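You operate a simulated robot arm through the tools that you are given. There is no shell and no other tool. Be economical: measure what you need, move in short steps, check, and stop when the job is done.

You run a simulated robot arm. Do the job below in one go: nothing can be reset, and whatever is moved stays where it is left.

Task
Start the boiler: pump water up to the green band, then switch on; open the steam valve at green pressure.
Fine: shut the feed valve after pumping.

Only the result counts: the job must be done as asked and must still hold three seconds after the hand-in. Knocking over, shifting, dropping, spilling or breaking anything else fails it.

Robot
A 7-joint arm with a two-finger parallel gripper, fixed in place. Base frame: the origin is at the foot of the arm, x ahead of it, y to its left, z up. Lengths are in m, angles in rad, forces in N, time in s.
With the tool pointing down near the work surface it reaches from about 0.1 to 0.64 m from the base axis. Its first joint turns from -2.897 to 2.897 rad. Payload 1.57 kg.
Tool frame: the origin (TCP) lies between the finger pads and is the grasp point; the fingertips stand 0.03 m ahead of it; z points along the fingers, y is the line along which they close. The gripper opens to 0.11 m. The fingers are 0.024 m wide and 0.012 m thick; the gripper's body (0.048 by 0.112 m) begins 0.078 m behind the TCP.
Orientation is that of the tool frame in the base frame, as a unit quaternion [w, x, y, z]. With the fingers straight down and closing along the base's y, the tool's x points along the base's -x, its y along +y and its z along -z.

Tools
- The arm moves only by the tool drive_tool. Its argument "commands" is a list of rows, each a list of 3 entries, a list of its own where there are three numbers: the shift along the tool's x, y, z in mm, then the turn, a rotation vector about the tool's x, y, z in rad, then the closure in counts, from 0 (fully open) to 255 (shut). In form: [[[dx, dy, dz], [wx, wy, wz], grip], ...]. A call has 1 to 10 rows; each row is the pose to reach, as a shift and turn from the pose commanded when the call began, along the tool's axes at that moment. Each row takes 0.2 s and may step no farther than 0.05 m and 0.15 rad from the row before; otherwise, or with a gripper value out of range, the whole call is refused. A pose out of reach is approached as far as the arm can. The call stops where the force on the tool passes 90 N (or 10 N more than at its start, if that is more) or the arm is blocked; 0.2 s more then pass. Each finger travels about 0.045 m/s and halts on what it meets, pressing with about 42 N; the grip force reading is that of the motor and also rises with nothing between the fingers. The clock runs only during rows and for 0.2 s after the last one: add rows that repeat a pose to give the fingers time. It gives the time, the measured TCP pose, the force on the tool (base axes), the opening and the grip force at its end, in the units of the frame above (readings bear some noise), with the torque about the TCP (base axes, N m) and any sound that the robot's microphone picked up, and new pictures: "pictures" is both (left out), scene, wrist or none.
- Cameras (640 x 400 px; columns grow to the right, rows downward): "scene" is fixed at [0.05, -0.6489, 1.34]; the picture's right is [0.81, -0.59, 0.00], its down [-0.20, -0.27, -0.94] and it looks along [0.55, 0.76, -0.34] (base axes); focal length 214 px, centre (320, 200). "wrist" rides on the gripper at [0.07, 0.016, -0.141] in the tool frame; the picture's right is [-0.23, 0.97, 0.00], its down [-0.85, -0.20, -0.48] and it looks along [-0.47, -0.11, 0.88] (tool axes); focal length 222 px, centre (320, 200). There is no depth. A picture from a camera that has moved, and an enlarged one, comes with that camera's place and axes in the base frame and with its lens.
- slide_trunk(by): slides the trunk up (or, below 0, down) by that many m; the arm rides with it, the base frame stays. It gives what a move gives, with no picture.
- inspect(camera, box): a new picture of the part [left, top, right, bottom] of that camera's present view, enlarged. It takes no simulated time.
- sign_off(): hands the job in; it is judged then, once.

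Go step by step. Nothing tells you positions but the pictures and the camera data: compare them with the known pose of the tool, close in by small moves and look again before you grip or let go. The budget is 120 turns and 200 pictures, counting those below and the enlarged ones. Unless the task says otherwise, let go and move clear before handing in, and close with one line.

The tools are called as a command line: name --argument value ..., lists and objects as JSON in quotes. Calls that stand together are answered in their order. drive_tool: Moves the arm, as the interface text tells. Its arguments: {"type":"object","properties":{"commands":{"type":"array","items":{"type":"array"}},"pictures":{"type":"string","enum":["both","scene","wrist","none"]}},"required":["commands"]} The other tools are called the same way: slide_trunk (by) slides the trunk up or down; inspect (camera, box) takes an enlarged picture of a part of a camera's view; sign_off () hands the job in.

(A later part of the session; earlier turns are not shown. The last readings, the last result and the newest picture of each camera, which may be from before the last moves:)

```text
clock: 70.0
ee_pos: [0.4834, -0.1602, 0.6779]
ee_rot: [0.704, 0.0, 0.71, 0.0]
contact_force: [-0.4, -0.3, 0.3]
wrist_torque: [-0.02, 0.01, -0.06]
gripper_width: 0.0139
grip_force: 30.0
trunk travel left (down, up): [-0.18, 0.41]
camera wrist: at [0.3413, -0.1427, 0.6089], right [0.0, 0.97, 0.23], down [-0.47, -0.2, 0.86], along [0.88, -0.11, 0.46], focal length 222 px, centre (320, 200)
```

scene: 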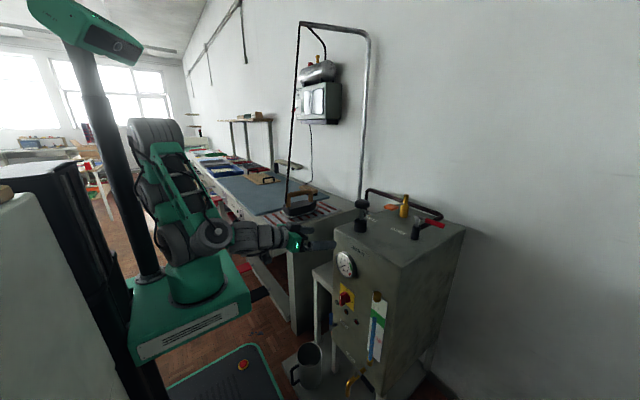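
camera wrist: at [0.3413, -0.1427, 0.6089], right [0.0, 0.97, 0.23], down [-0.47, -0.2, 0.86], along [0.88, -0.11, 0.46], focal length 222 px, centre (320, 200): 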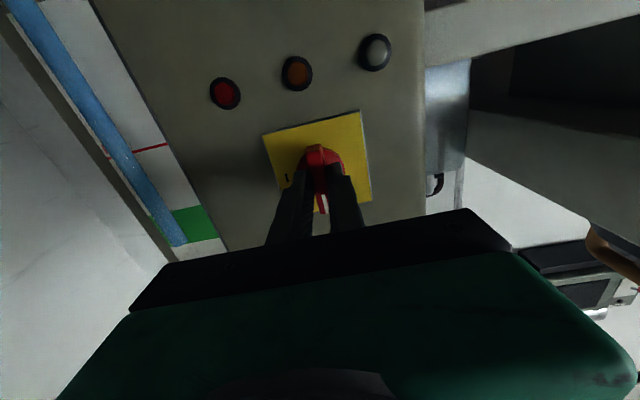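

Bar gripped (14 mm). Roll the tool clockwise (about +z) to turn it to I.

drive_tool --commands '[[[0, 0, 0], [0, 0, 0.14], 255], [[0, 0, 0], [0, 0, 0.28], 255], [[0, 0, 0], [0, 0, 0.42], 255], [[0, 0, 0], [0, 0, 0.56], 255], [[0, 0, 0], [0, 0, 0.7], 255]]' --pictures "both"

```text
clock: 71.2
ee_pos: [0.4829, -0.158, 0.6774]
ee_rot: [0.661, 0.242, 0.668, 0.243]
contact_force: [21.3, 12.7, 7.1]
wrist_torque: [0.0, 0.25, 0.74]
gripper_width: 0.0137
grip_force: 30.6
trunk travel left (down, up): [-0.18, 0.41]
camera wrist: at [0.3412, -0.1002, 0.6367], right [0.0, 0.6, 0.8], down [-0.47, -0.71, 0.53], along [0.88, -0.38, 0.28], focal length 222 px, centre (320, 200)
```

scene: 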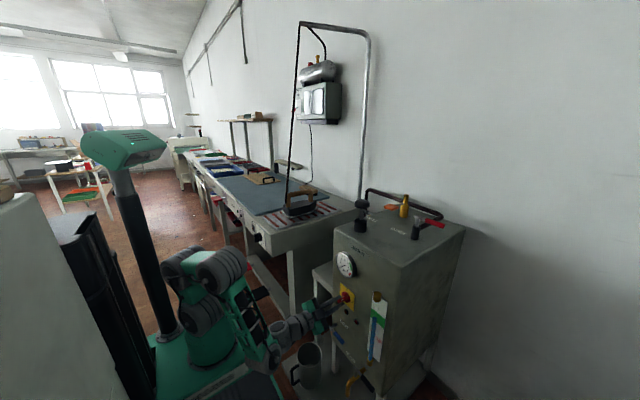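
wrist: 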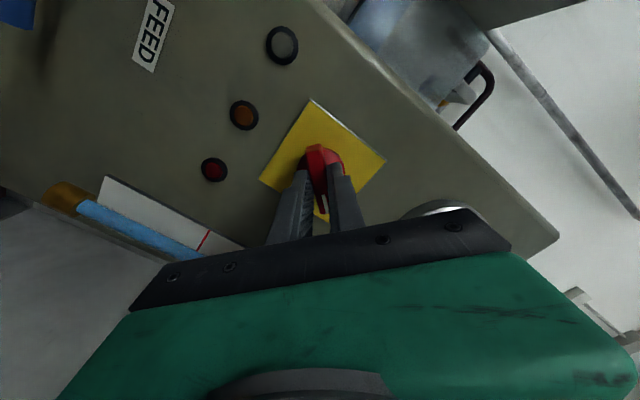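

It's turning with the tool; continue to 90°.

drive_tool --commands '[[[0, 0, 0], [0, 0, 0.14], 255], [[0, 0, 0], [0, 0, 0.28], 255], [[0, 0, 0], [0, 0, 0.42], 255], [[0, 0, 0], [0, 0, 0.56], 255], [[0, 0, 0], [0, 0, 0.7], 255], [[0, 0, 0], [0, 0, 0.82], 255], [[0, 0, 0], [0, 0, 0.87], 255]]' --pictures "both"

```text
clock: 72.8
ee_pos: [0.4813, -0.1577, 0.6802]
ee_rot: [0.498, 0.5, 0.5, 0.502]
contact_force: [15.8, 21.9, 30.6]
wrist_torque: [-0.14, -0.78, 0.37]
gripper_width: 0.0139
grip_force: 30.5
trunk travel left (down, up): [-0.18, 0.41]
camera wrist: at [0.3394, -0.0877, 0.6968], right [0.0, -0.23, 0.97], down [-0.48, -0.86, -0.2], along [0.88, -0.46, -0.11], focal length 222 px, centre (320, 200)
```

scene: 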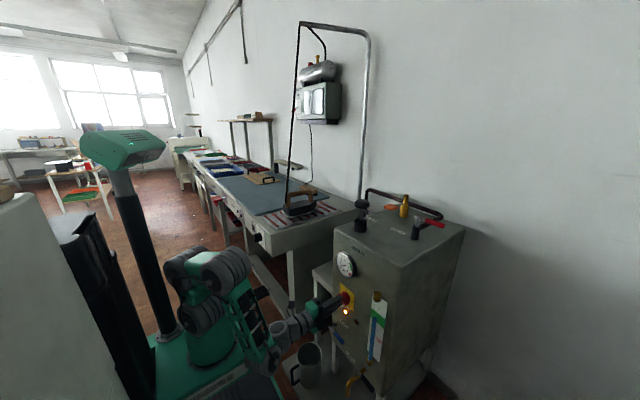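
wrist: 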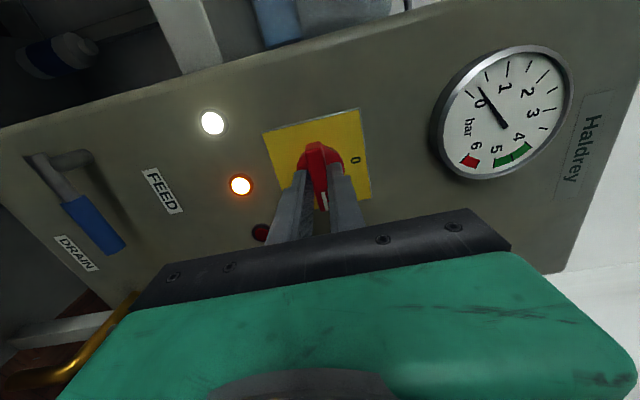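

The lamps are lit: it's heating. I release the switch, back off, and go up to the steam valve, keeping an eye on the gauge.

drive_tool --commands '[[[0, 0, 0], [0, 0, 0], 100], [[0, 0, 0], [0, 0, 0], 100], [[0, 0, 0], [0, 0, 0], 100], [[0, 0, -40], [0, 0, 0], 100], [[0, 0, -80], [0, 0, -0.14], 255], [[0, 0, -80], [0, 0, -0.28], 255]]' --pictures "none"

inspect --camera "scene" --box '[320, 240, 400, 320]'

```text
clock: 74.2
ee_pos: [0.4191, -0.1535, 0.6849]
ee_rot: [0.559, 0.43, 0.571, 0.42]
contact_force: [-0.2, 0.5, -0.4]
wrist_torque: [0.02, 0.02, -0.01]
gripper_width: 0.015
grip_force: 0.1
out of reach, approached as far as the arm can: row 5, 6
trunk travel left (down, up): [-0.18, 0.41]
```

```text
5.00 times, centred on (360, 280) of scene
camera zoom: at [0.05, -0.6489, 1.34], right [0.81, -0.59, 0.0], down [-0.2, -0.27, -0.94], along [0.55, 0.76, -0.34], focal length 1072 px, centre (120, -200)
```

zoom: 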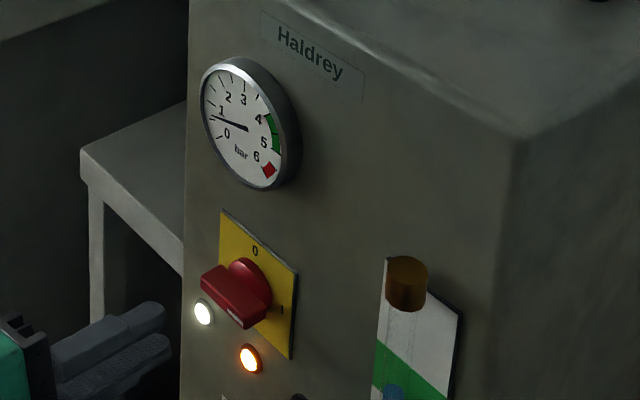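

Pressure rises fast (~0.75 bar already), so I go up right away.

slide_trunk --by 0.37

inspect --camera "scene" --box '[320, 180, 480, 290]'

```text
clock: 77.8
ee_pos: [0.4202, -0.1556, 1.0548]
ee_rot: [0.559, 0.43, 0.571, 0.42]
contact_force: [-0.1, 0.3, 0.7]
wrist_torque: [-0.05, 0.02, -0.03]
gripper_width: 0.0
grip_force: 21.0
trunk travel left (down, up): [-0.55, 0.04]
```

```text
3.64 times, centred on (400, 235) of scene
camera zoom: at [0.05, -0.6489, 1.34], right [0.81, -0.59, 0.0], down [-0.2, -0.27, -0.94], along [0.55, 0.76, -0.34], focal length 780 px, centre (29, 73)
```

zoom: 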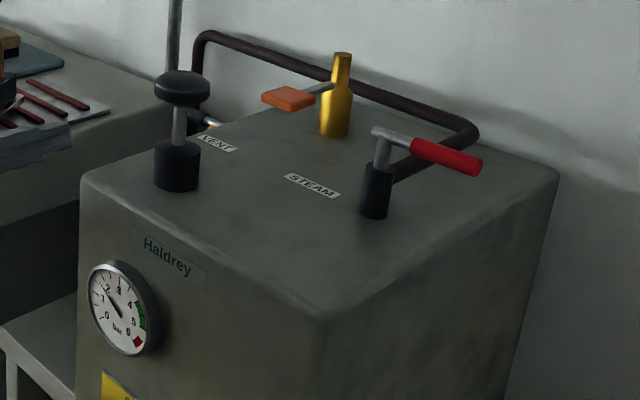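

Around 1.6 bar at ~0.25 bar/s. The lever's at x≈0.728, y −0.29…−0.383, z≈1.028. I move to just in front of its free end.

drive_tool --commands '[[[-39, -16, 15], [0, 0, 0], 255], [[-78, -32, 30], [0, 0, 0], 255], [[-117, -48, 45], [0, 0, 0], 255], [[-157, -64, 60], [0, 0, 0], 255], [[-196, -80, 75], [0, 0, 0], 255], [[-196, -80, 120], [0, 0, 0], 255], [[-196, -80, 165], [0, 0, 0], 255], [[-196, -80, 210], [0, 0, 0], 255], [[-196, -80, 238], [0, 0, 0], 255]]' --pictures "wrist"

inspect --camera "scene" --box '[320, 180, 480, 290]'

```text
clock: 79.8
ee_pos: [0.6554, -0.3644, 1.0271]
ee_rot: [0.56, 0.431, 0.57, 0.42]
contact_force: [-0.2, 0.8, 0.1]
wrist_torque: [0.02, -0.01, 0.02]
gripper_width: 0.0001
grip_force: 20.6
trunk travel left (down, up): [-0.55, 0.04]
camera wrist: at [0.5149, -0.2916, 1.027], right [0.02, 0.05, 1.0], down [-0.48, -0.88, 0.05], along [0.88, -0.48, 0.01], focal length 222 px, centre (320, 200)
```

wrist: 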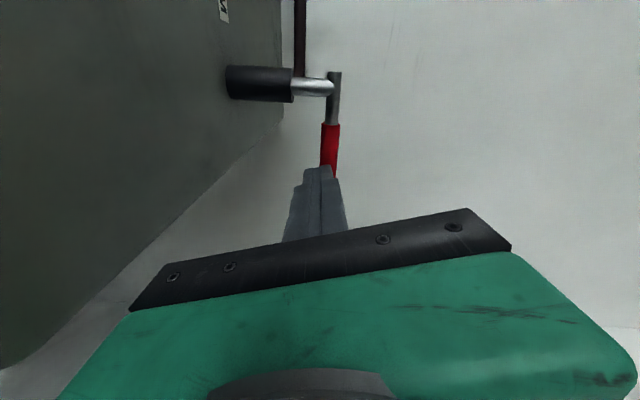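

```text
3.64 times, centred on (400, 235) of scene
camera zoom: at [0.05, -0.6489, 1.34], right [0.81, -0.59, 0.0], down [-0.2, -0.27, -0.94], along [0.55, 0.76, -0.34], focal length 780 px, centre (29, 73)
```

zoom: 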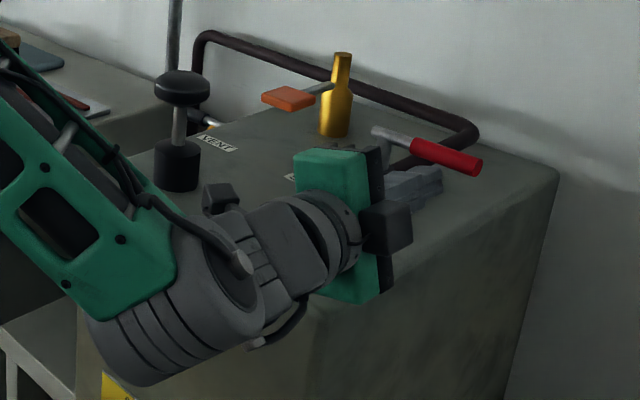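

The arm hides the gauge here. I step back to where it may be visible and time the pressure.

drive_tool --commands '[[[0, 0, -45], [0, 0, 0], 255], [[0, 0, -90], [0, 0, 0], 255], [[0, 0, -135], [0, 0, 0], 255], [[0, 0, -165], [0, 0, 0], 255]]' --pictures "none"

inspect --camera "scene" --box '[300, 220, 400, 300]'

```text
clock: 80.8
ee_pos: [0.4918, -0.3671, 1.0306]
ee_rot: [0.56, 0.43, 0.57, 0.421]
contact_force: [-0.3, 0.7, -0.3]
wrist_torque: [0.02, -0.02, -0.03]
gripper_width: 0.0003
grip_force: 21.6
trunk travel left (down, up): [-0.55, 0.04]
```

```text
5.00 times, centred on (350, 260) of scene
camera zoom: at [0.05, -0.6489, 1.34], right [0.81, -0.59, 0.0], down [-0.2, -0.27, -0.94], along [0.55, 0.76, -0.34], focal length 1072 px, centre (170, -100)
```

zoom: 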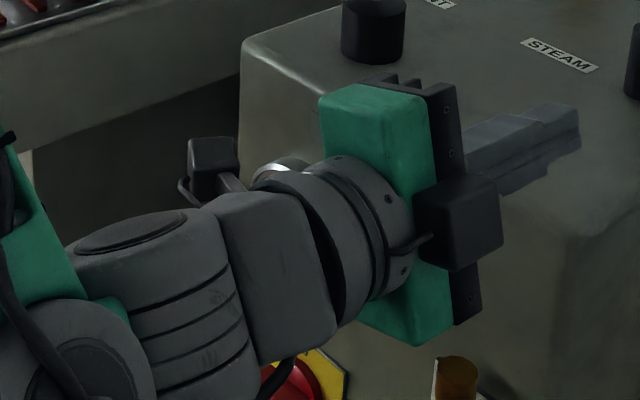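

drive_tool --commands '[[[-12, 46, 0], [0, 0, 0], 255], [[-24, 92, 0], [0, 0, 0], 255], [[-37, 138, 0], [0, 0, 0], 255]]' --pictures "none"

inspect --camera "scene" --box '[300, 220, 400, 300]'

```text
clock: 81.6
ee_pos: [0.4931, -0.3646, 1.1739]
ee_rot: [0.56, 0.431, 0.57, 0.419]
contact_force: [1.0, 1.0, 0.3]
wrist_torque: [0.03, -0.01, -0.02]
gripper_width: 0.0001
grip_force: 21.4
trunk travel left (down, up): [-0.55, 0.04]
```

```text
5.00 times, centred on (350, 260) of scene
camera zoom: at [0.05, -0.6489, 1.34], right [0.81, -0.59, 0.0], down [-0.2, -0.27, -0.94], along [0.55, 0.76, -0.34], focal length 1072 px, centre (170, -100)
```

zoom: 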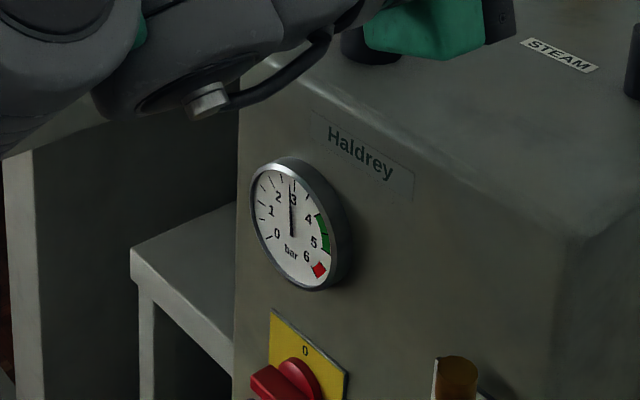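

About 2.9 bar, rising ~0.32 bar/s. I wait here a little more and check again.

drive_tool --commands '[[[0, 0, 0], [0, 0, 0], 255], [[0, 0, 0], [0, 0, 0], 255], [[0, 0, 0], [0, 0, 0], 255], [[0, 0, 0], [0, 0, 0], 255], [[0, 0, 0], [0, 0, 0], 255], [[0, 0, 0], [0, 0, 0], 255], [[0, 0, 0], [0, 0, 0], 255], [[0, 0, 0], [0, 0, 0], 255], [[0, 0, 0], [0, 0, 0], 255]]' --pictures "none"

inspect --camera "scene" --box '[325, 240, 375, 290]'

```text
clock: 83.6
ee_pos: [0.493, -0.3644, 1.1744]
ee_rot: [0.56, 0.43, 0.57, 0.42]
contact_force: [0.7, 0.6, -0.2]
wrist_torque: [0.01, -0.01, 0.01]
gripper_width: 0.0
grip_force: 21.1
trunk travel left (down, up): [-0.55, 0.04]
```

```text
8.00 times, centred on (350, 265) of scene
camera zoom: at [0.05, -0.6489, 1.34], right [0.81, -0.59, 0.0], down [-0.2, -0.27, -0.94], along [0.55, 0.76, -0.34], focal length 1716 px, centre (80, -320)
```

zoom: 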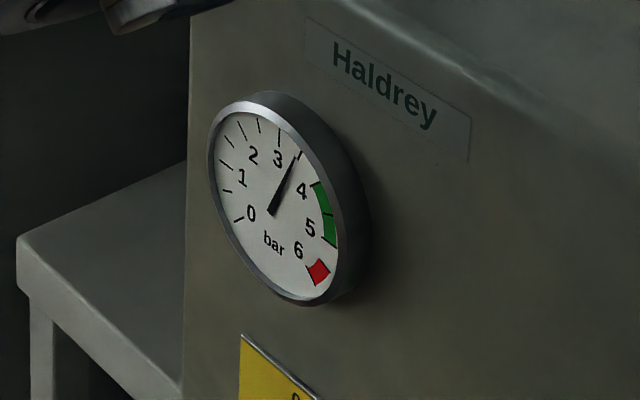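

3.4 bar. I return to the lever's free end with a short wait so it reaches ~4.0 bar.

drive_tool --commands '[[[12, -46, 14], [0, 0, 0], 255], [[24, -92, 28], [0, 0, 0], 255], [[37, -138, 42], [0, 0, 0], 255], [[37, -138, 88], [0, 0, 0], 255], [[37, -138, 134], [0, 0, 0], 255], [[37, -138, 164], [0, 0, 0], 255], [[37, -138, 170], [0, 0, 0], 255], [[37, -138, 170], [0, 0, 0], 255], [[37, -138, 170], [0, 0, 0], 255], [[37, -138, 170], [0, 0, 0], 255]]' --pictures "wrist"

```text
clock: 85.8
ee_pos: [0.6606, -0.3664, 1.0246]
ee_rot: [0.56, 0.429, 0.571, 0.42]
contact_force: [-0.2, -0.7, 0.2]
wrist_torque: [-0.02, -0.01, -0.03]
gripper_width: 0.0001
grip_force: 21.1
trunk travel left (down, up): [-0.55, 0.04]
camera wrist: at [0.5199, -0.2929, 1.0243], right [0.02, 0.05, 1.0], down [-0.48, -0.88, 0.06], along [0.88, -0.48, 0.01], focal length 222 px, centre (320, 200)
```

wrist: 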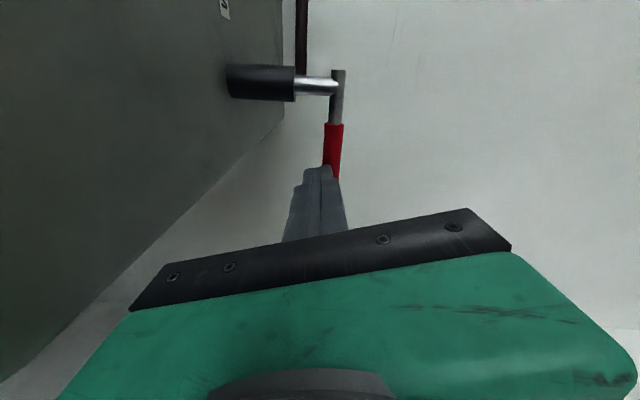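

Pressure should be ~4.1 bar now. I push the lever end away (+x) and sweep it round to +y side.

drive_tool --commands '[[[-2.6, 9.7, 40], [0, 0, 0], 255], [[3, 11, 65], [0, 0, 0], 255], [[18, 15, 75], [0, 0, 0], 255], [[32, 19, 78], [0, 0, 0], 255], [[45, 22, 78], [0, 0, 0], 255], [[51, 24, 78], [0, 0, 0], 255]]' --pictures "both"

```text
clock: 86.7
ee_pos: [0.6997, -0.3137, 1.1344]
ee_rot: [0.579, 0.42, 0.558, 0.421]
contact_force: [1.3, 1.0, 12.6]
wrist_torque: [0.08, 1.31, -0.03]
gripper_width: 0.0
grip_force: 21.5
trunk travel left (down, up): [-0.55, 0.04]
stopped in row 4: the force on the tool passed its limit at 270 N (the readings are from after the stop); the commanded pose is now the measured one
camera wrist: at [0.559, -0.2391, 1.1263], right [-0.02, 0.07, 1.0], down [-0.49, -0.87, 0.05], along [0.87, -0.49, 0.05], focal length 222 px, centre (320, 200)
```

scene: 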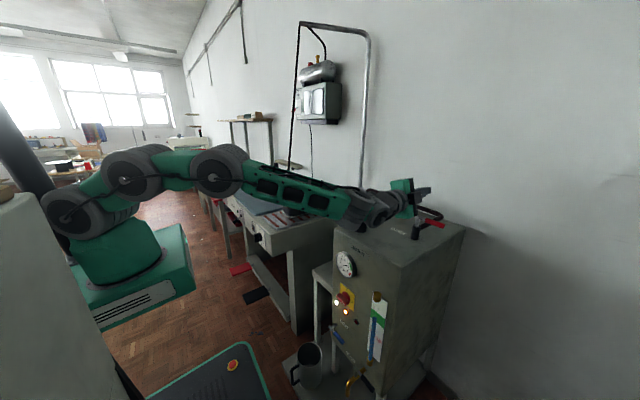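
wrist: 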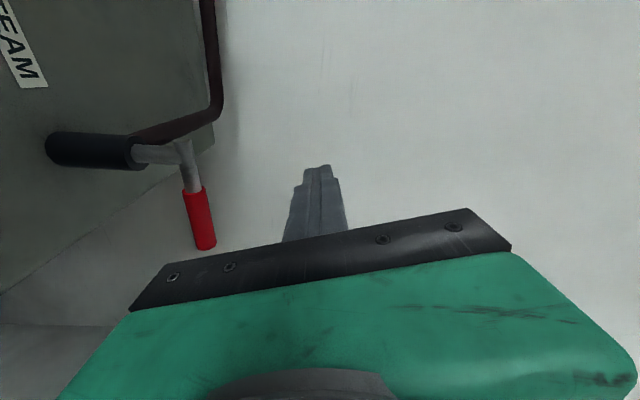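

inspect --camera "scene" --box '[320, 160, 480, 290]'

inspect --camera "scene" --box '[325, 240, 375, 290]'

```text
3.08 times, centred on (400, 225) of scene
camera zoom: at [0.05, -0.6489, 1.34], right [0.81, -0.59, 0.0], down [-0.2, -0.27, -0.94], along [0.55, 0.76, -0.34], focal length 660 px, centre (74, 123)
```

zoom: 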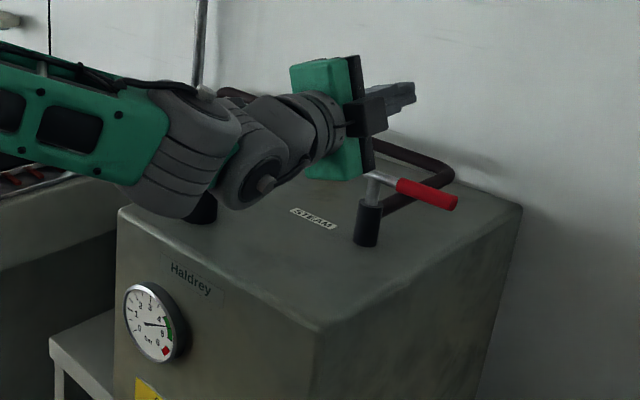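

```text
8.00 times, centred on (350, 265) of scene
camera zoom: at [0.05, -0.6489, 1.34], right [0.81, -0.59, 0.0], down [-0.2, -0.27, -0.94], along [0.55, 0.76, -0.34], focal length 1716 px, centre (80, -320)
```

zoom: 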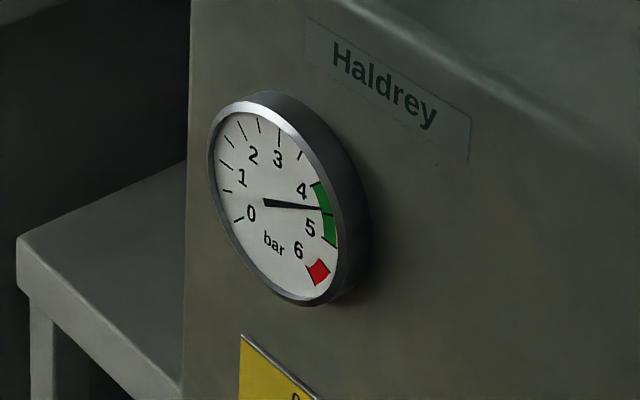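

The lever didn't yield to +x (it stayed put), so it must turn toward −x. Pressure is ~4.4 bar; I bring the opened gripper (closing vertically) over the handle end and grip it to pull.

drive_tool --commands '[[[-7.7, -27.7, -30.4], [0, 0, 0], 100], [[-18.7, -61.8, -55.7], [0, 0, 0], 100], [[-20.2, -107.4, -51.6], [0, 0, 0], 100], [[-19.4, -108, -16.6], [0, 0, 0], 100], [[-18.9, -108.5, 6.5], [0, 0, 0], 200], [[-18.9, -108.5, 6.5], [0, 0, 0], 255], [[-18.9, -108.5, 6.5], [0, 0, 0], 255]]' --pictures "both"

inspect --camera "scene" --box '[325, 240, 375, 290]'

inspect --camera "scene" --box '[360, 170, 480, 260]'

```text
clock: 87.0
ee_pos: [0.7964, -0.2929, 1.0731]
ee_rot: [0.53, 0.467, 0.587, 0.395]
contact_force: [-86.9, -44.3, -5.9]
wrist_torque: [-1.53, 2.61, 1.56]
gripper_width: 0.0255
grip_force: 0.1
trunk travel left (down, up): [-0.55, 0.04]
stopped in row 1: the arm was blocked; the commanded pose is now the measured one
camera wrist: at [0.6588, -0.2156, 1.0888], right [0.13, 0.02, 0.99], down [-0.5, -0.86, 0.09], along [0.86, -0.51, -0.1], focal length 222 px, centre (320, 200)
```

scene: 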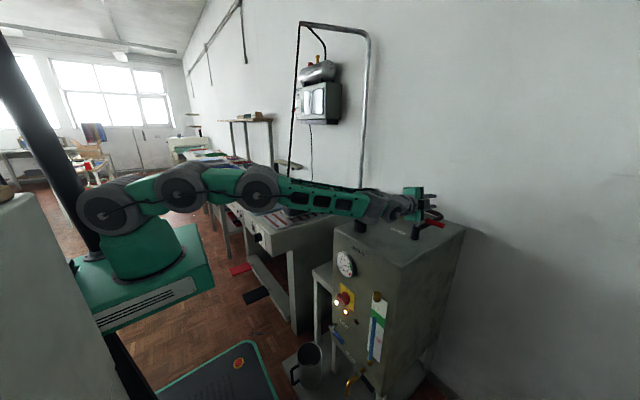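
wrist: 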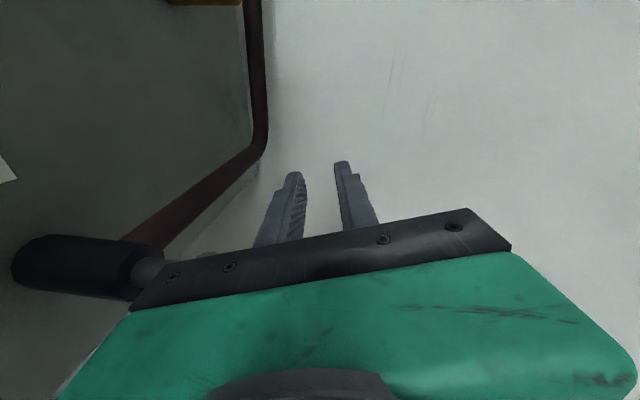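

```text
8.00 times, centred on (350, 265) of scene
camera zoom: at [0.05, -0.6489, 1.34], right [0.81, -0.59, 0.0], down [-0.2, -0.27, -0.94], along [0.55, 0.76, -0.34], focal length 1716 px, centre (80, -320)
```

zoom: 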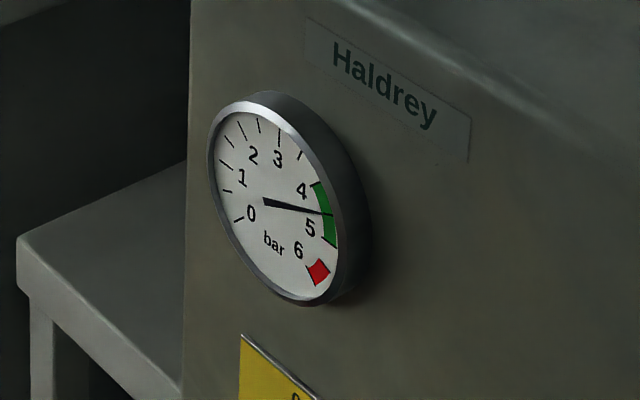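

```text
4.44 times, centred on (420, 215) of scene
camera zoom: at [0.05, -0.6489, 1.34], right [0.81, -0.59, 0.0], down [-0.2, -0.27, -0.94], along [0.55, 0.76, -0.34], focal length 953 px, centre (-124, 133)
```

zoom: 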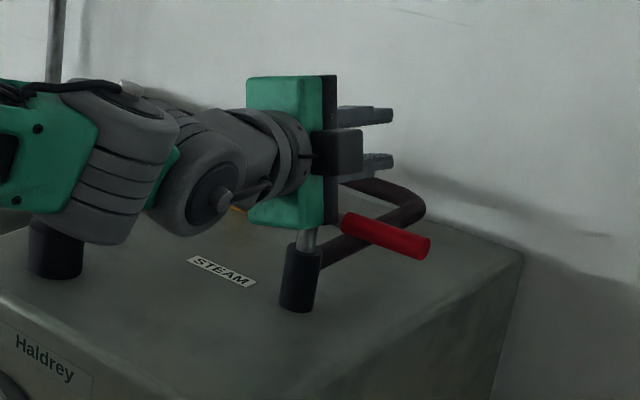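

Arm overshot in its stretched posture. I retreat, then straddle and grip the lever's free end; then read the gauge before pulling.

drive_tool --commands '[[[-23, 5, -36], [0, 0, 0], 80], [[-44, 0, -75], [0, 0, 0], 80], [[-63, -31, -112], [0, 0, 0], 80], [[-60, -68, -110], [0, 0, 0], 80], [[-60, -66, -90], [0, 0, 0], 80], [[-60, -65, -80], [0, 0, 0], 255], [[-60, -65, -80], [0, 0, 0], 255], [[-60, -65, -80], [0, 0, 0], 255]]' --pictures "both"

inspect --camera "scene" --box '[325, 240, 375, 290]'

inspect --camera "scene" --box '[360, 170, 480, 260]'

```text
refused: row 3 steps farther than a row can; nothing moved
```

```text
8.00 times, centred on (350, 265) of scene
camera zoom: at [0.05, -0.6489, 1.34], right [0.81, -0.59, 0.0], down [-0.2, -0.27, -0.94], along [0.55, 0.76, -0.34], focal length 1716 px, centre (80, -320)
```

zoom: 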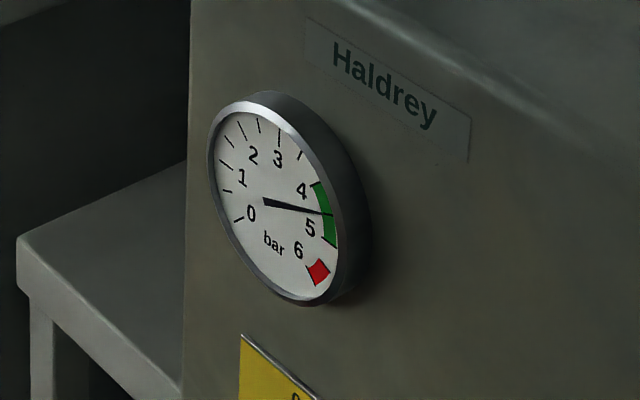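

```text
4.44 times, centred on (420, 215) of scene
camera zoom: at [0.05, -0.6489, 1.34], right [0.81, -0.59, 0.0], down [-0.2, -0.27, -0.94], along [0.55, 0.76, -0.34], focal length 953 px, centre (-124, 133)
```

zoom: 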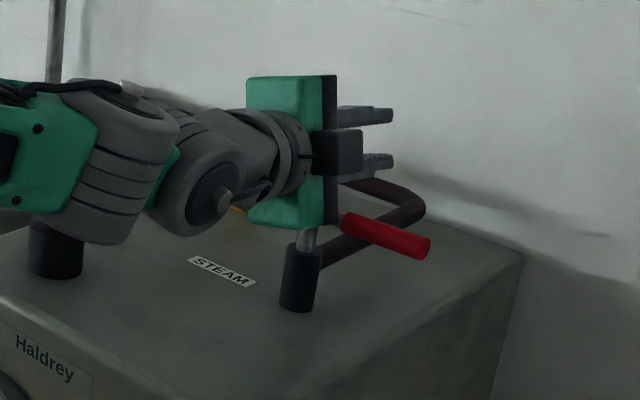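

drive_tool --commands '[[[-23, 5, -36], [0, 0, 0], 80], [[-44, 0, -75], [0, 0, 0], 80], [[-58, -25, -110], [0, 0, 0], 80], [[-60, -68, -110], [0, 0, 0], 80], [[-60, -65, -80], [0, 0, 0], 200], [[-60, -65, -80], [0, 0, 0], 255], [[-60, -65, -80], [0, 0, 0], 255]]' --pictures "both"

inspect --camera "scene" --box '[325, 240, 375, 290]'

inspect --camera "scene" --box '[360, 170, 480, 260]'

```text
clock: 87.4
ee_pos: [0.8373, -0.2165, 1.1171]
ee_rot: [0.509, 0.463, 0.595, 0.414]
contact_force: [-1.6, 3.5, 4.7]
wrist_torque: [-0.06, 0.46, -0.28]
gripper_width: 0.0533
grip_force: 0.0
trunk travel left (down, up): [-0.55, 0.04]
stopped in row 1: the arm was blocked; the commanded pose is now the measured one
camera wrist: at [0.6966, -0.1473, 1.138], right [0.14, 0.0, 0.99], down [-0.46, -0.89, 0.07], along [0.88, -0.46, -0.12], focal length 222 px, centre (320, 200)
```

scene: 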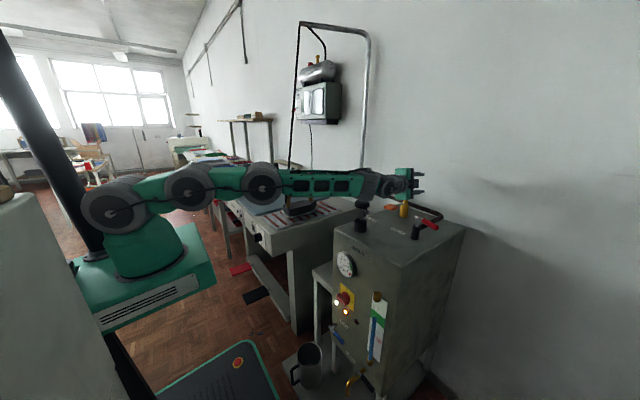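
wrist: 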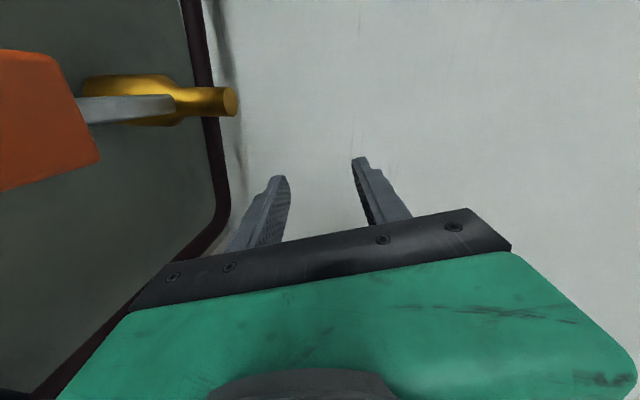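

```text
8.00 times, centred on (350, 265) of scene
camera zoom: at [0.05, -0.6489, 1.34], right [0.81, -0.59, 0.0], down [-0.2, -0.27, -0.94], along [0.55, 0.76, -0.34], focal length 1716 px, centre (80, -320)
```

zoom: 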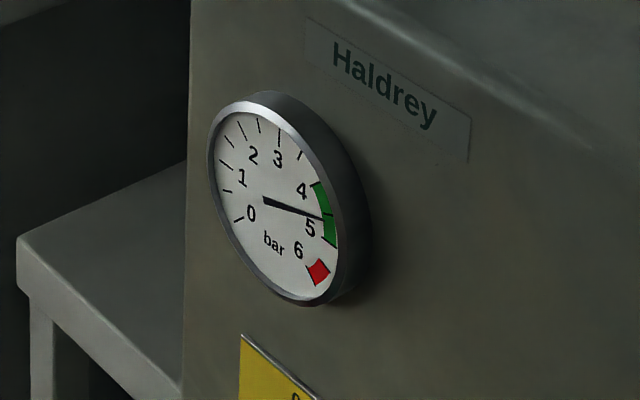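

```text
4.44 times, centred on (420, 215) of scene
camera zoom: at [0.05, -0.6489, 1.34], right [0.81, -0.59, 0.0], down [-0.2, -0.27, -0.94], along [0.55, 0.76, -0.34], focal length 953 px, centre (-124, 133)
```

zoom: 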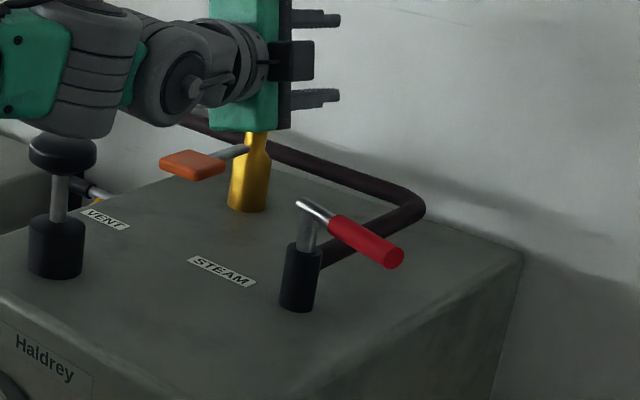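

The drag turned the lever a bit toward −x, confirming the opening direction. The arm is overstretched; I back it out gently along the tool axis.

drive_tool --commands '[[[0, 0, -20], [0, 0, 0], 80], [[0, 0, -45], [0, 0, 0], 80], [[0, 0, -75], [0, 0, 0], 80], [[0, 0, -110], [0, 0, 0], 80]]' --pictures "both"

inspect --camera "scene" --box '[325, 240, 375, 290]'

inspect --camera "scene" --box '[360, 170, 480, 260]'

```text
clock: 87.7
ee_pos: [0.8979, -0.2442, 1.0514]
ee_rot: [0.49, 0.49, 0.617, 0.373]
contact_force: [-74.3, -7.4, -16.5]
wrist_torque: [-0.11, 4.94, -2.09]
gripper_width: 0.1053
grip_force: 17.7
trunk travel left (down, up): [-0.55, 0.04]
stopped in row 1: the arm was blocked; the commanded pose is now the measured one
camera wrist: at [0.7634, -0.169, 1.0842], right [0.24, 0.02, 0.97], down [-0.48, -0.87, 0.13], along [0.84, -0.5, -0.2], focal length 222 px, centre (320, 200)
```

scene: 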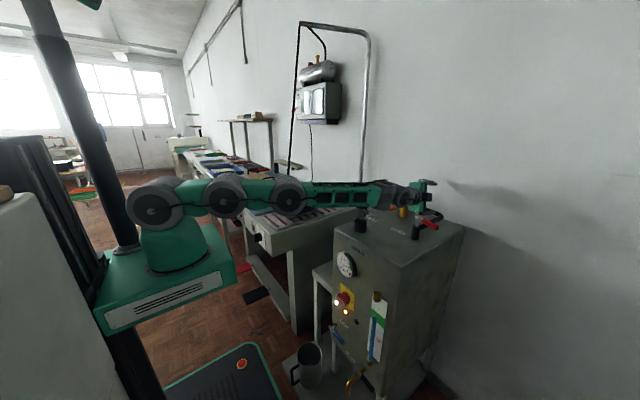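
wrist: 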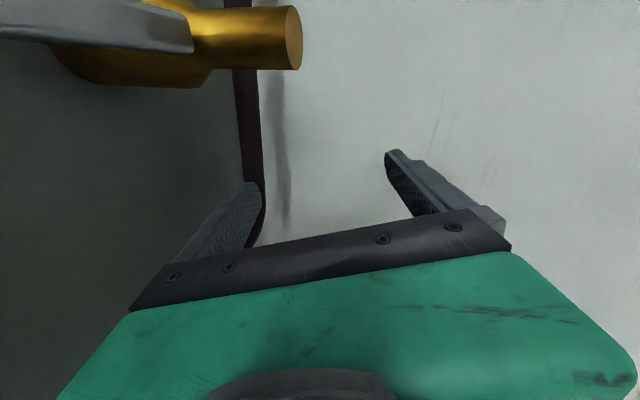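

```text
8.00 times, centred on (350, 265) of scene
camera zoom: at [0.05, -0.6489, 1.34], right [0.81, -0.59, 0.0], down [-0.2, -0.27, -0.94], along [0.55, 0.76, -0.34], focal length 1716 px, centre (80, -320)
```

zoom: 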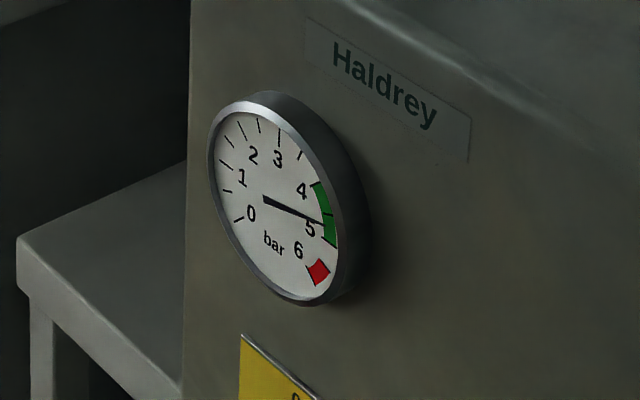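

```text
4.44 times, centred on (420, 215) of scene
camera zoom: at [0.05, -0.6489, 1.34], right [0.81, -0.59, 0.0], down [-0.2, -0.27, -0.94], along [0.55, 0.76, -0.34], focal length 953 px, centre (-124, 133)
```

zoom: 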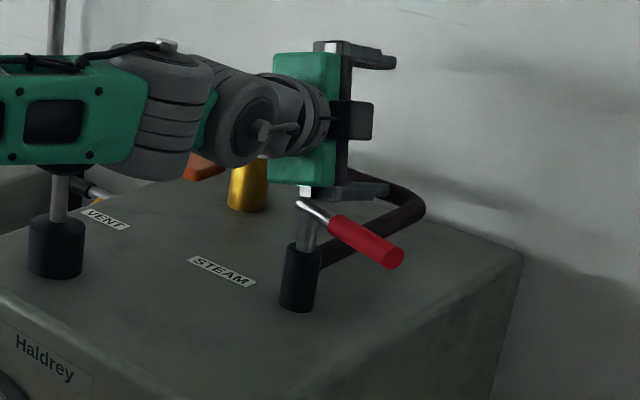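

The whole trunk seems to be rocking after the hard contact; I hold still for a moment to let it settle.

drive_tool --commands '[[[0, 0, -3], [0, 0, 0], 80], [[0, 0, -6], [0, 0, 0], 80]]' --pictures "both"

inspect --camera "scene" --box '[325, 240, 375, 290]'

```text
clock: 87.9
ee_pos: [0.8962, -0.2476, 1.0386]
ee_rot: [0.492, 0.493, 0.616, 0.369]
contact_force: [-83.8, -28.2, 25.0]
wrist_torque: [-2.08, 4.02, -2.52]
gripper_width: 0.0792
grip_force: 2.9
trunk travel left (down, up): [-0.55, 0.04]
stopped in row 1: the force on the tool passed its limit at 108 N (the readings are from after the stop); the commanded pose is now the measured one
camera wrist: at [0.7615, -0.1704, 1.072], right [0.25, 0.02, 0.97], down [-0.49, -0.86, 0.14], along [0.84, -0.51, -0.2], focal length 222 px, centre (320, 200)
```

scene: 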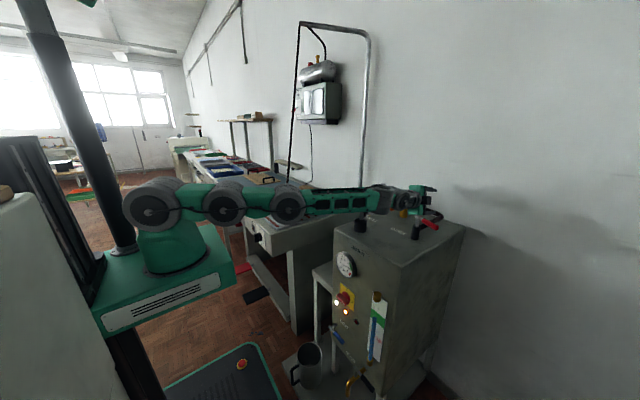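
wrist: 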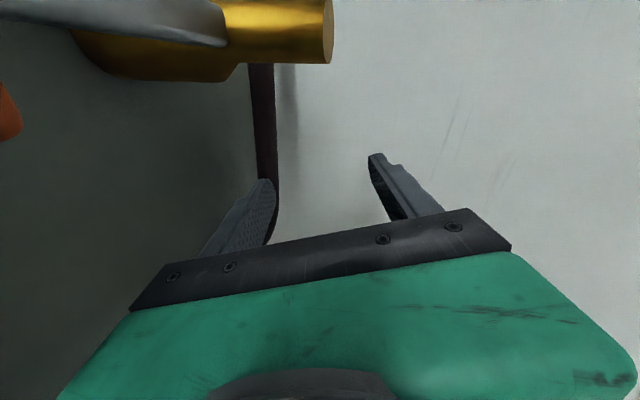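

```text
8.00 times, centred on (350, 265) of scene
camera zoom: at [0.05, -0.6489, 1.34], right [0.81, -0.59, 0.0], down [-0.2, -0.27, -0.94], along [0.55, 0.76, -0.34], focal length 1716 px, centre (80, -320)
```

zoom: 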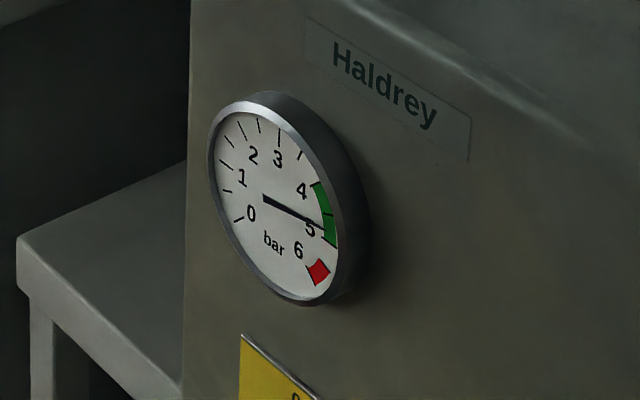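

drive_tool --commands '[[[0, 12, -45], [0, 0, 0], 80], [[0, 20, -90], [0, 0, 0], 80], [[0, 20, -130], [0, 0, 0], 80], [[0, 20, -160], [0, 0, 0], 80]]' --pictures "both"

inspect --camera "scene" --box '[320, 170, 480, 290]'

```text
clock: 88.3
ee_pos: [0.898, -0.242, 1.0407]
ee_rot: [0.491, 0.493, 0.619, 0.365]
contact_force: [-92.4, -24.2, 17.7]
wrist_torque: [-1.77, 4.82, -2.62]
gripper_width: 0.0863
grip_force: 6.3
trunk travel left (down, up): [-0.55, 0.04]
stopped in row 1: the arm was blocked; the commanded pose is now the measured one
camera wrist: at [0.7636, -0.1651, 1.0758], right [0.25, 0.02, 0.97], down [-0.49, -0.86, 0.15], along [0.84, -0.51, -0.21], focal length 222 px, centre (320, 200)
```

scene: 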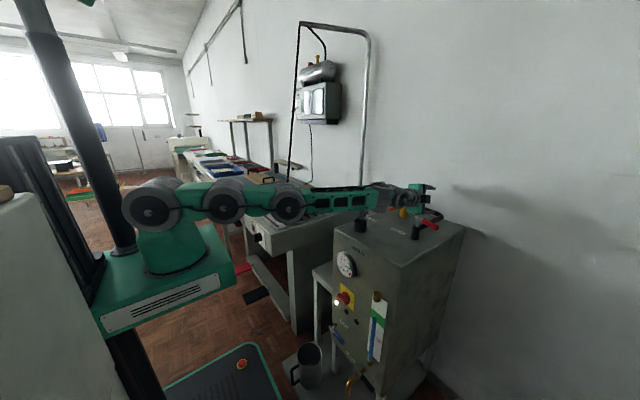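
wrist: 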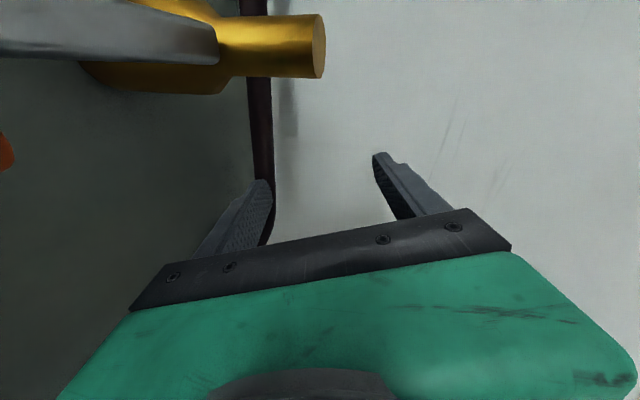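

```text
3.33 times, centred on (400, 230) of scene
camera zoom: at [0.05, -0.6489, 1.34], right [0.81, -0.59, 0.0], down [-0.2, -0.27, -0.94], along [0.55, 0.76, -0.34], focal length 715 px, centre (53, 100)
```

zoom: 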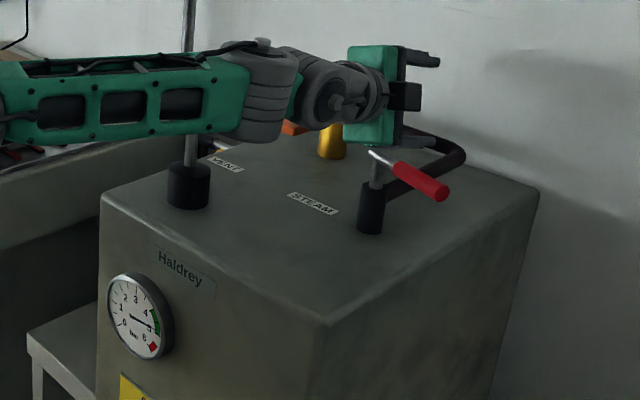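

The orange heating lamp seems to have gone out, so the pressure may be held in the green. I check lamp and gauge closely before anything else.

inspect --camera "scene" --box '[325, 245, 385, 325]'

slide_trunk --by 0.03

inspect --camera "scene" --box '[100, 130, 480, 330]'

```text
5.00 times, centred on (355, 285) of scene
camera zoom: at [0.05, -0.6489, 1.34], right [0.81, -0.59, 0.0], down [-0.2, -0.27, -0.94], along [0.55, 0.76, -0.34], focal length 1072 px, centre (145, -225)
```

zoom: 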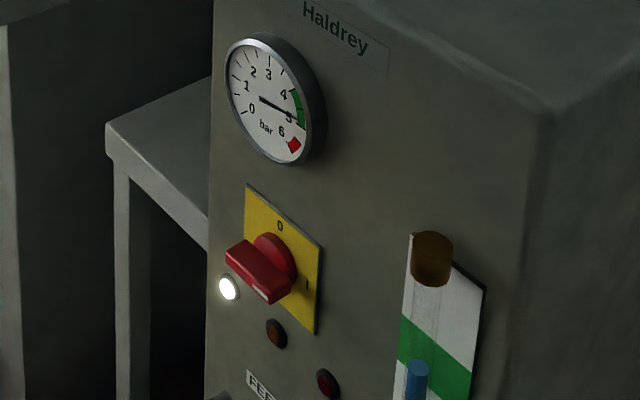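

```text
clock: 88.6
ee_pos: [0.8966, -0.2349, 1.0324]
ee_rot: [0.493, 0.496, 0.62, 0.356]
contact_force: [-75.0, -34.5, 36.1]
wrist_torque: [-2.36, 2.78, -2.06]
gripper_width: 0.0721
grip_force: 0.1
trunk travel left (down, up): [-0.554, 0.036]
stopped: the arm was blocked; the commanded pose is now the measured one
```

```text
1.68 times, centred on (290, 230) of scene
camera zoom: at [0.05, -0.6489, 1.34], right [0.81, -0.59, 0.0], down [-0.2, -0.27, -0.94], along [0.55, 0.76, -0.34], focal length 361 px, centre (370, 150)
```

zoom: 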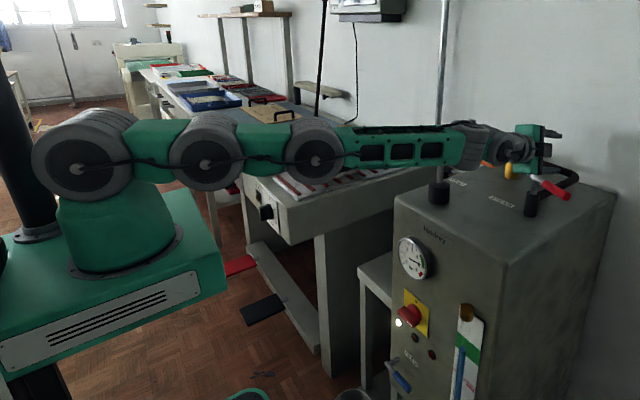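

The heater has cut out at ~4.9 bar, so pressure is being regulated in the green. Now I free the overstretched arm by lifting the hand up and back.

drive_tool --commands '[[[-11, 38, -26], [0, 0, 0], 80], [[-20, 70, -50], [0, 0, 0], 80], [[-30, 100, -80], [0, 0, 0], 80], [[-30, 110, -120], [0, 0, 0], 80]]' --pictures "scene"

inspect --camera "scene" --box '[320, 170, 480, 290]'

```text
clock: 89.0
ee_pos: [0.896, -0.2074, 0.9999]
ee_rot: [0.455, 0.513, 0.641, 0.346]
contact_force: [-50.7, -18.3, 43.4]
wrist_torque: [0.21, 1.6, 1.88]
gripper_width: 0.0587
grip_force: 0.0
trunk travel left (down, up): [-0.554, 0.036]
stopped in row 2: the arm was blocked; the commanded pose is now the measured one
```

scene: 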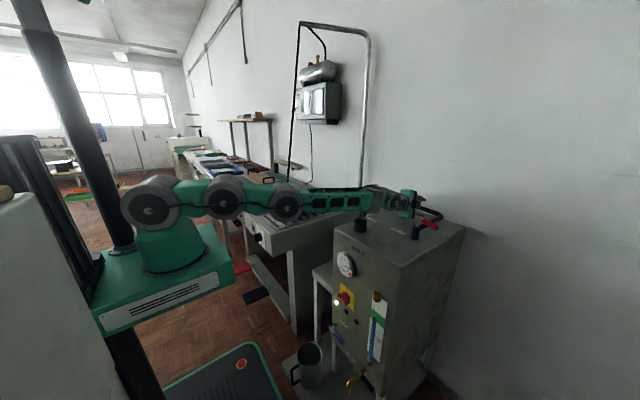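

```text
3.33 times, centred on (400, 230) of scene
camera zoom: at [0.05, -0.6489, 1.34], right [0.81, -0.59, 0.0], down [-0.2, -0.27, -0.94], along [0.55, 0.76, -0.34], focal length 715 px, centre (53, 100)
```

zoom: 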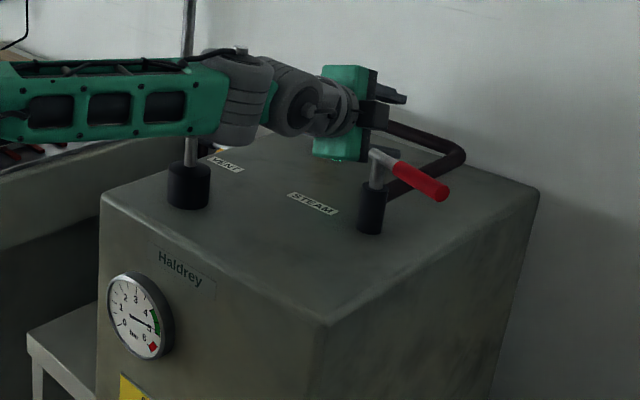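

drive_tool --commands '[[[0, 15, 0], [0, 0, 0], 80], [[0, 30, 0], [0, 0, 0], 80], [[0, 45, 0], [0, 0, 0], 80], [[0, 60, 0], [0, 0, 0], 80], [[0, 75, 0], [0, 0, 0], 80]]' --pictures "scene"

inspect --camera "scene" --box '[320, 150, 480, 290]'

```text
clock: 89.3
ee_pos: [0.9126, -0.2064, 0.9965]
ee_rot: [0.46, 0.513, 0.64, 0.34]
contact_force: [-49.9, -29.8, 54.8]
wrist_torque: [-0.55, 1.81, 1.11]
gripper_width: 0.0519
grip_force: 0.0
trunk travel left (down, up): [-0.554, 0.036]
stopped in row 1: the arm was blocked; the commanded pose is now the measured one
```

scene: 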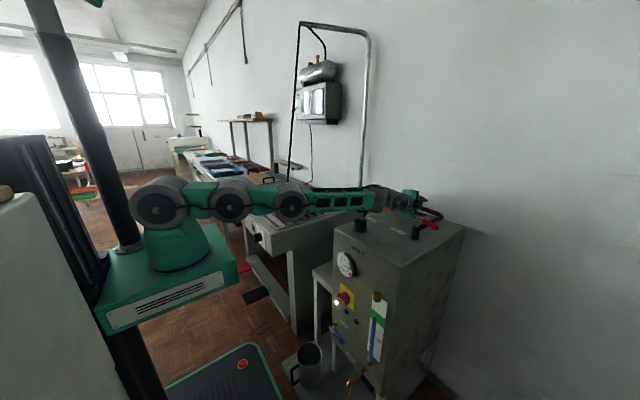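

```text
2.86 times, centred on (400, 220) of scene
camera zoom: at [0.05, -0.6489, 1.34], right [0.81, -0.59, 0.0], down [-0.2, -0.27, -0.94], along [0.55, 0.76, -0.34], focal length 613 px, centre (91, 143)
```

zoom: 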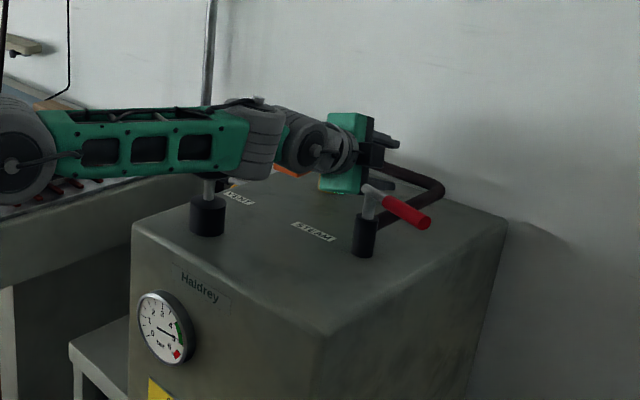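

The trunk base is springy and has nearly sprung back; the arm is straight, so I pitch the hand down (wrist rising) to bend it out of this posture.

drive_tool --commands '[[[0, 8, -4], [0.12, 0, 0], 200], [[0, 16, -8], [0.24, 0, 0], 200], [[0, 26, -14], [0.36, 0, 0], 200], [[0, 36, -20], [0.48, 0, 0], 200], [[0, 50, -30], [0.6, 0, 0], 200], [[0, 60, -40], [0.7, 0, 0], 200], [[0, 70, -60], [0.8, 0, 0], 200]]' --pictures "scene"

inspect --camera "scene" --box '[320, 150, 480, 290]'

```text
clock: 90.1
ee_pos: [0.9243, -0.2048, 0.9882]
ee_rot: [0.368, 0.586, 0.68, 0.242]
contact_force: [67.7, -53.4, -16.6]
wrist_torque: [5.57, 0.5, 1.43]
gripper_width: 0.0278
grip_force: 2.4
out of reach, approached as far as the arm can: row 2, 3
trunk travel left (down, up): [-0.554, 0.036]
stopped in row 3: the force on the tool passed its limit at 104 N (the readings are from after the stop); the commanded pose is now the measured one
```

scene: 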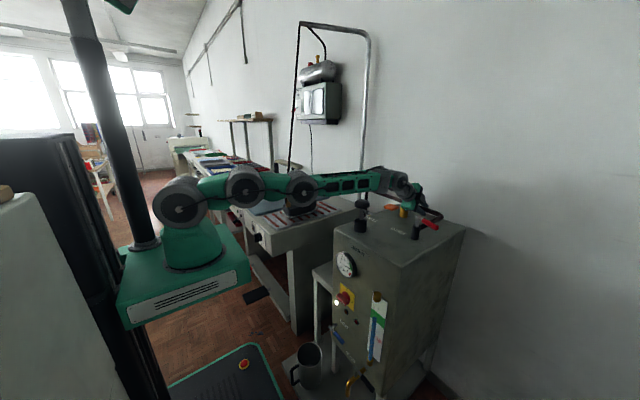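

```text
2.86 times, centred on (400, 220) of scene
camera zoom: at [0.05, -0.6489, 1.34], right [0.81, -0.59, 0.0], down [-0.2, -0.27, -0.94], along [0.55, 0.76, -0.34], focal length 613 px, centre (91, 143)
```

zoom: 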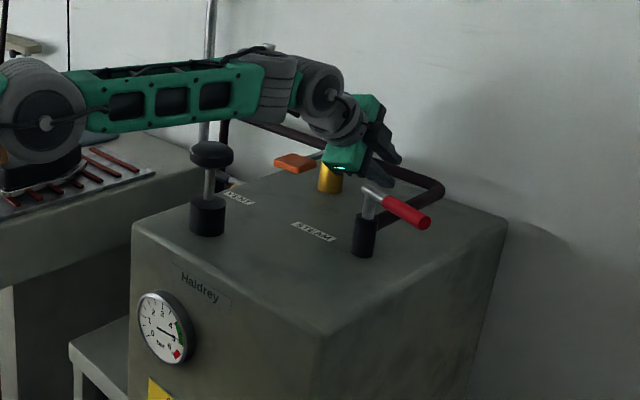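

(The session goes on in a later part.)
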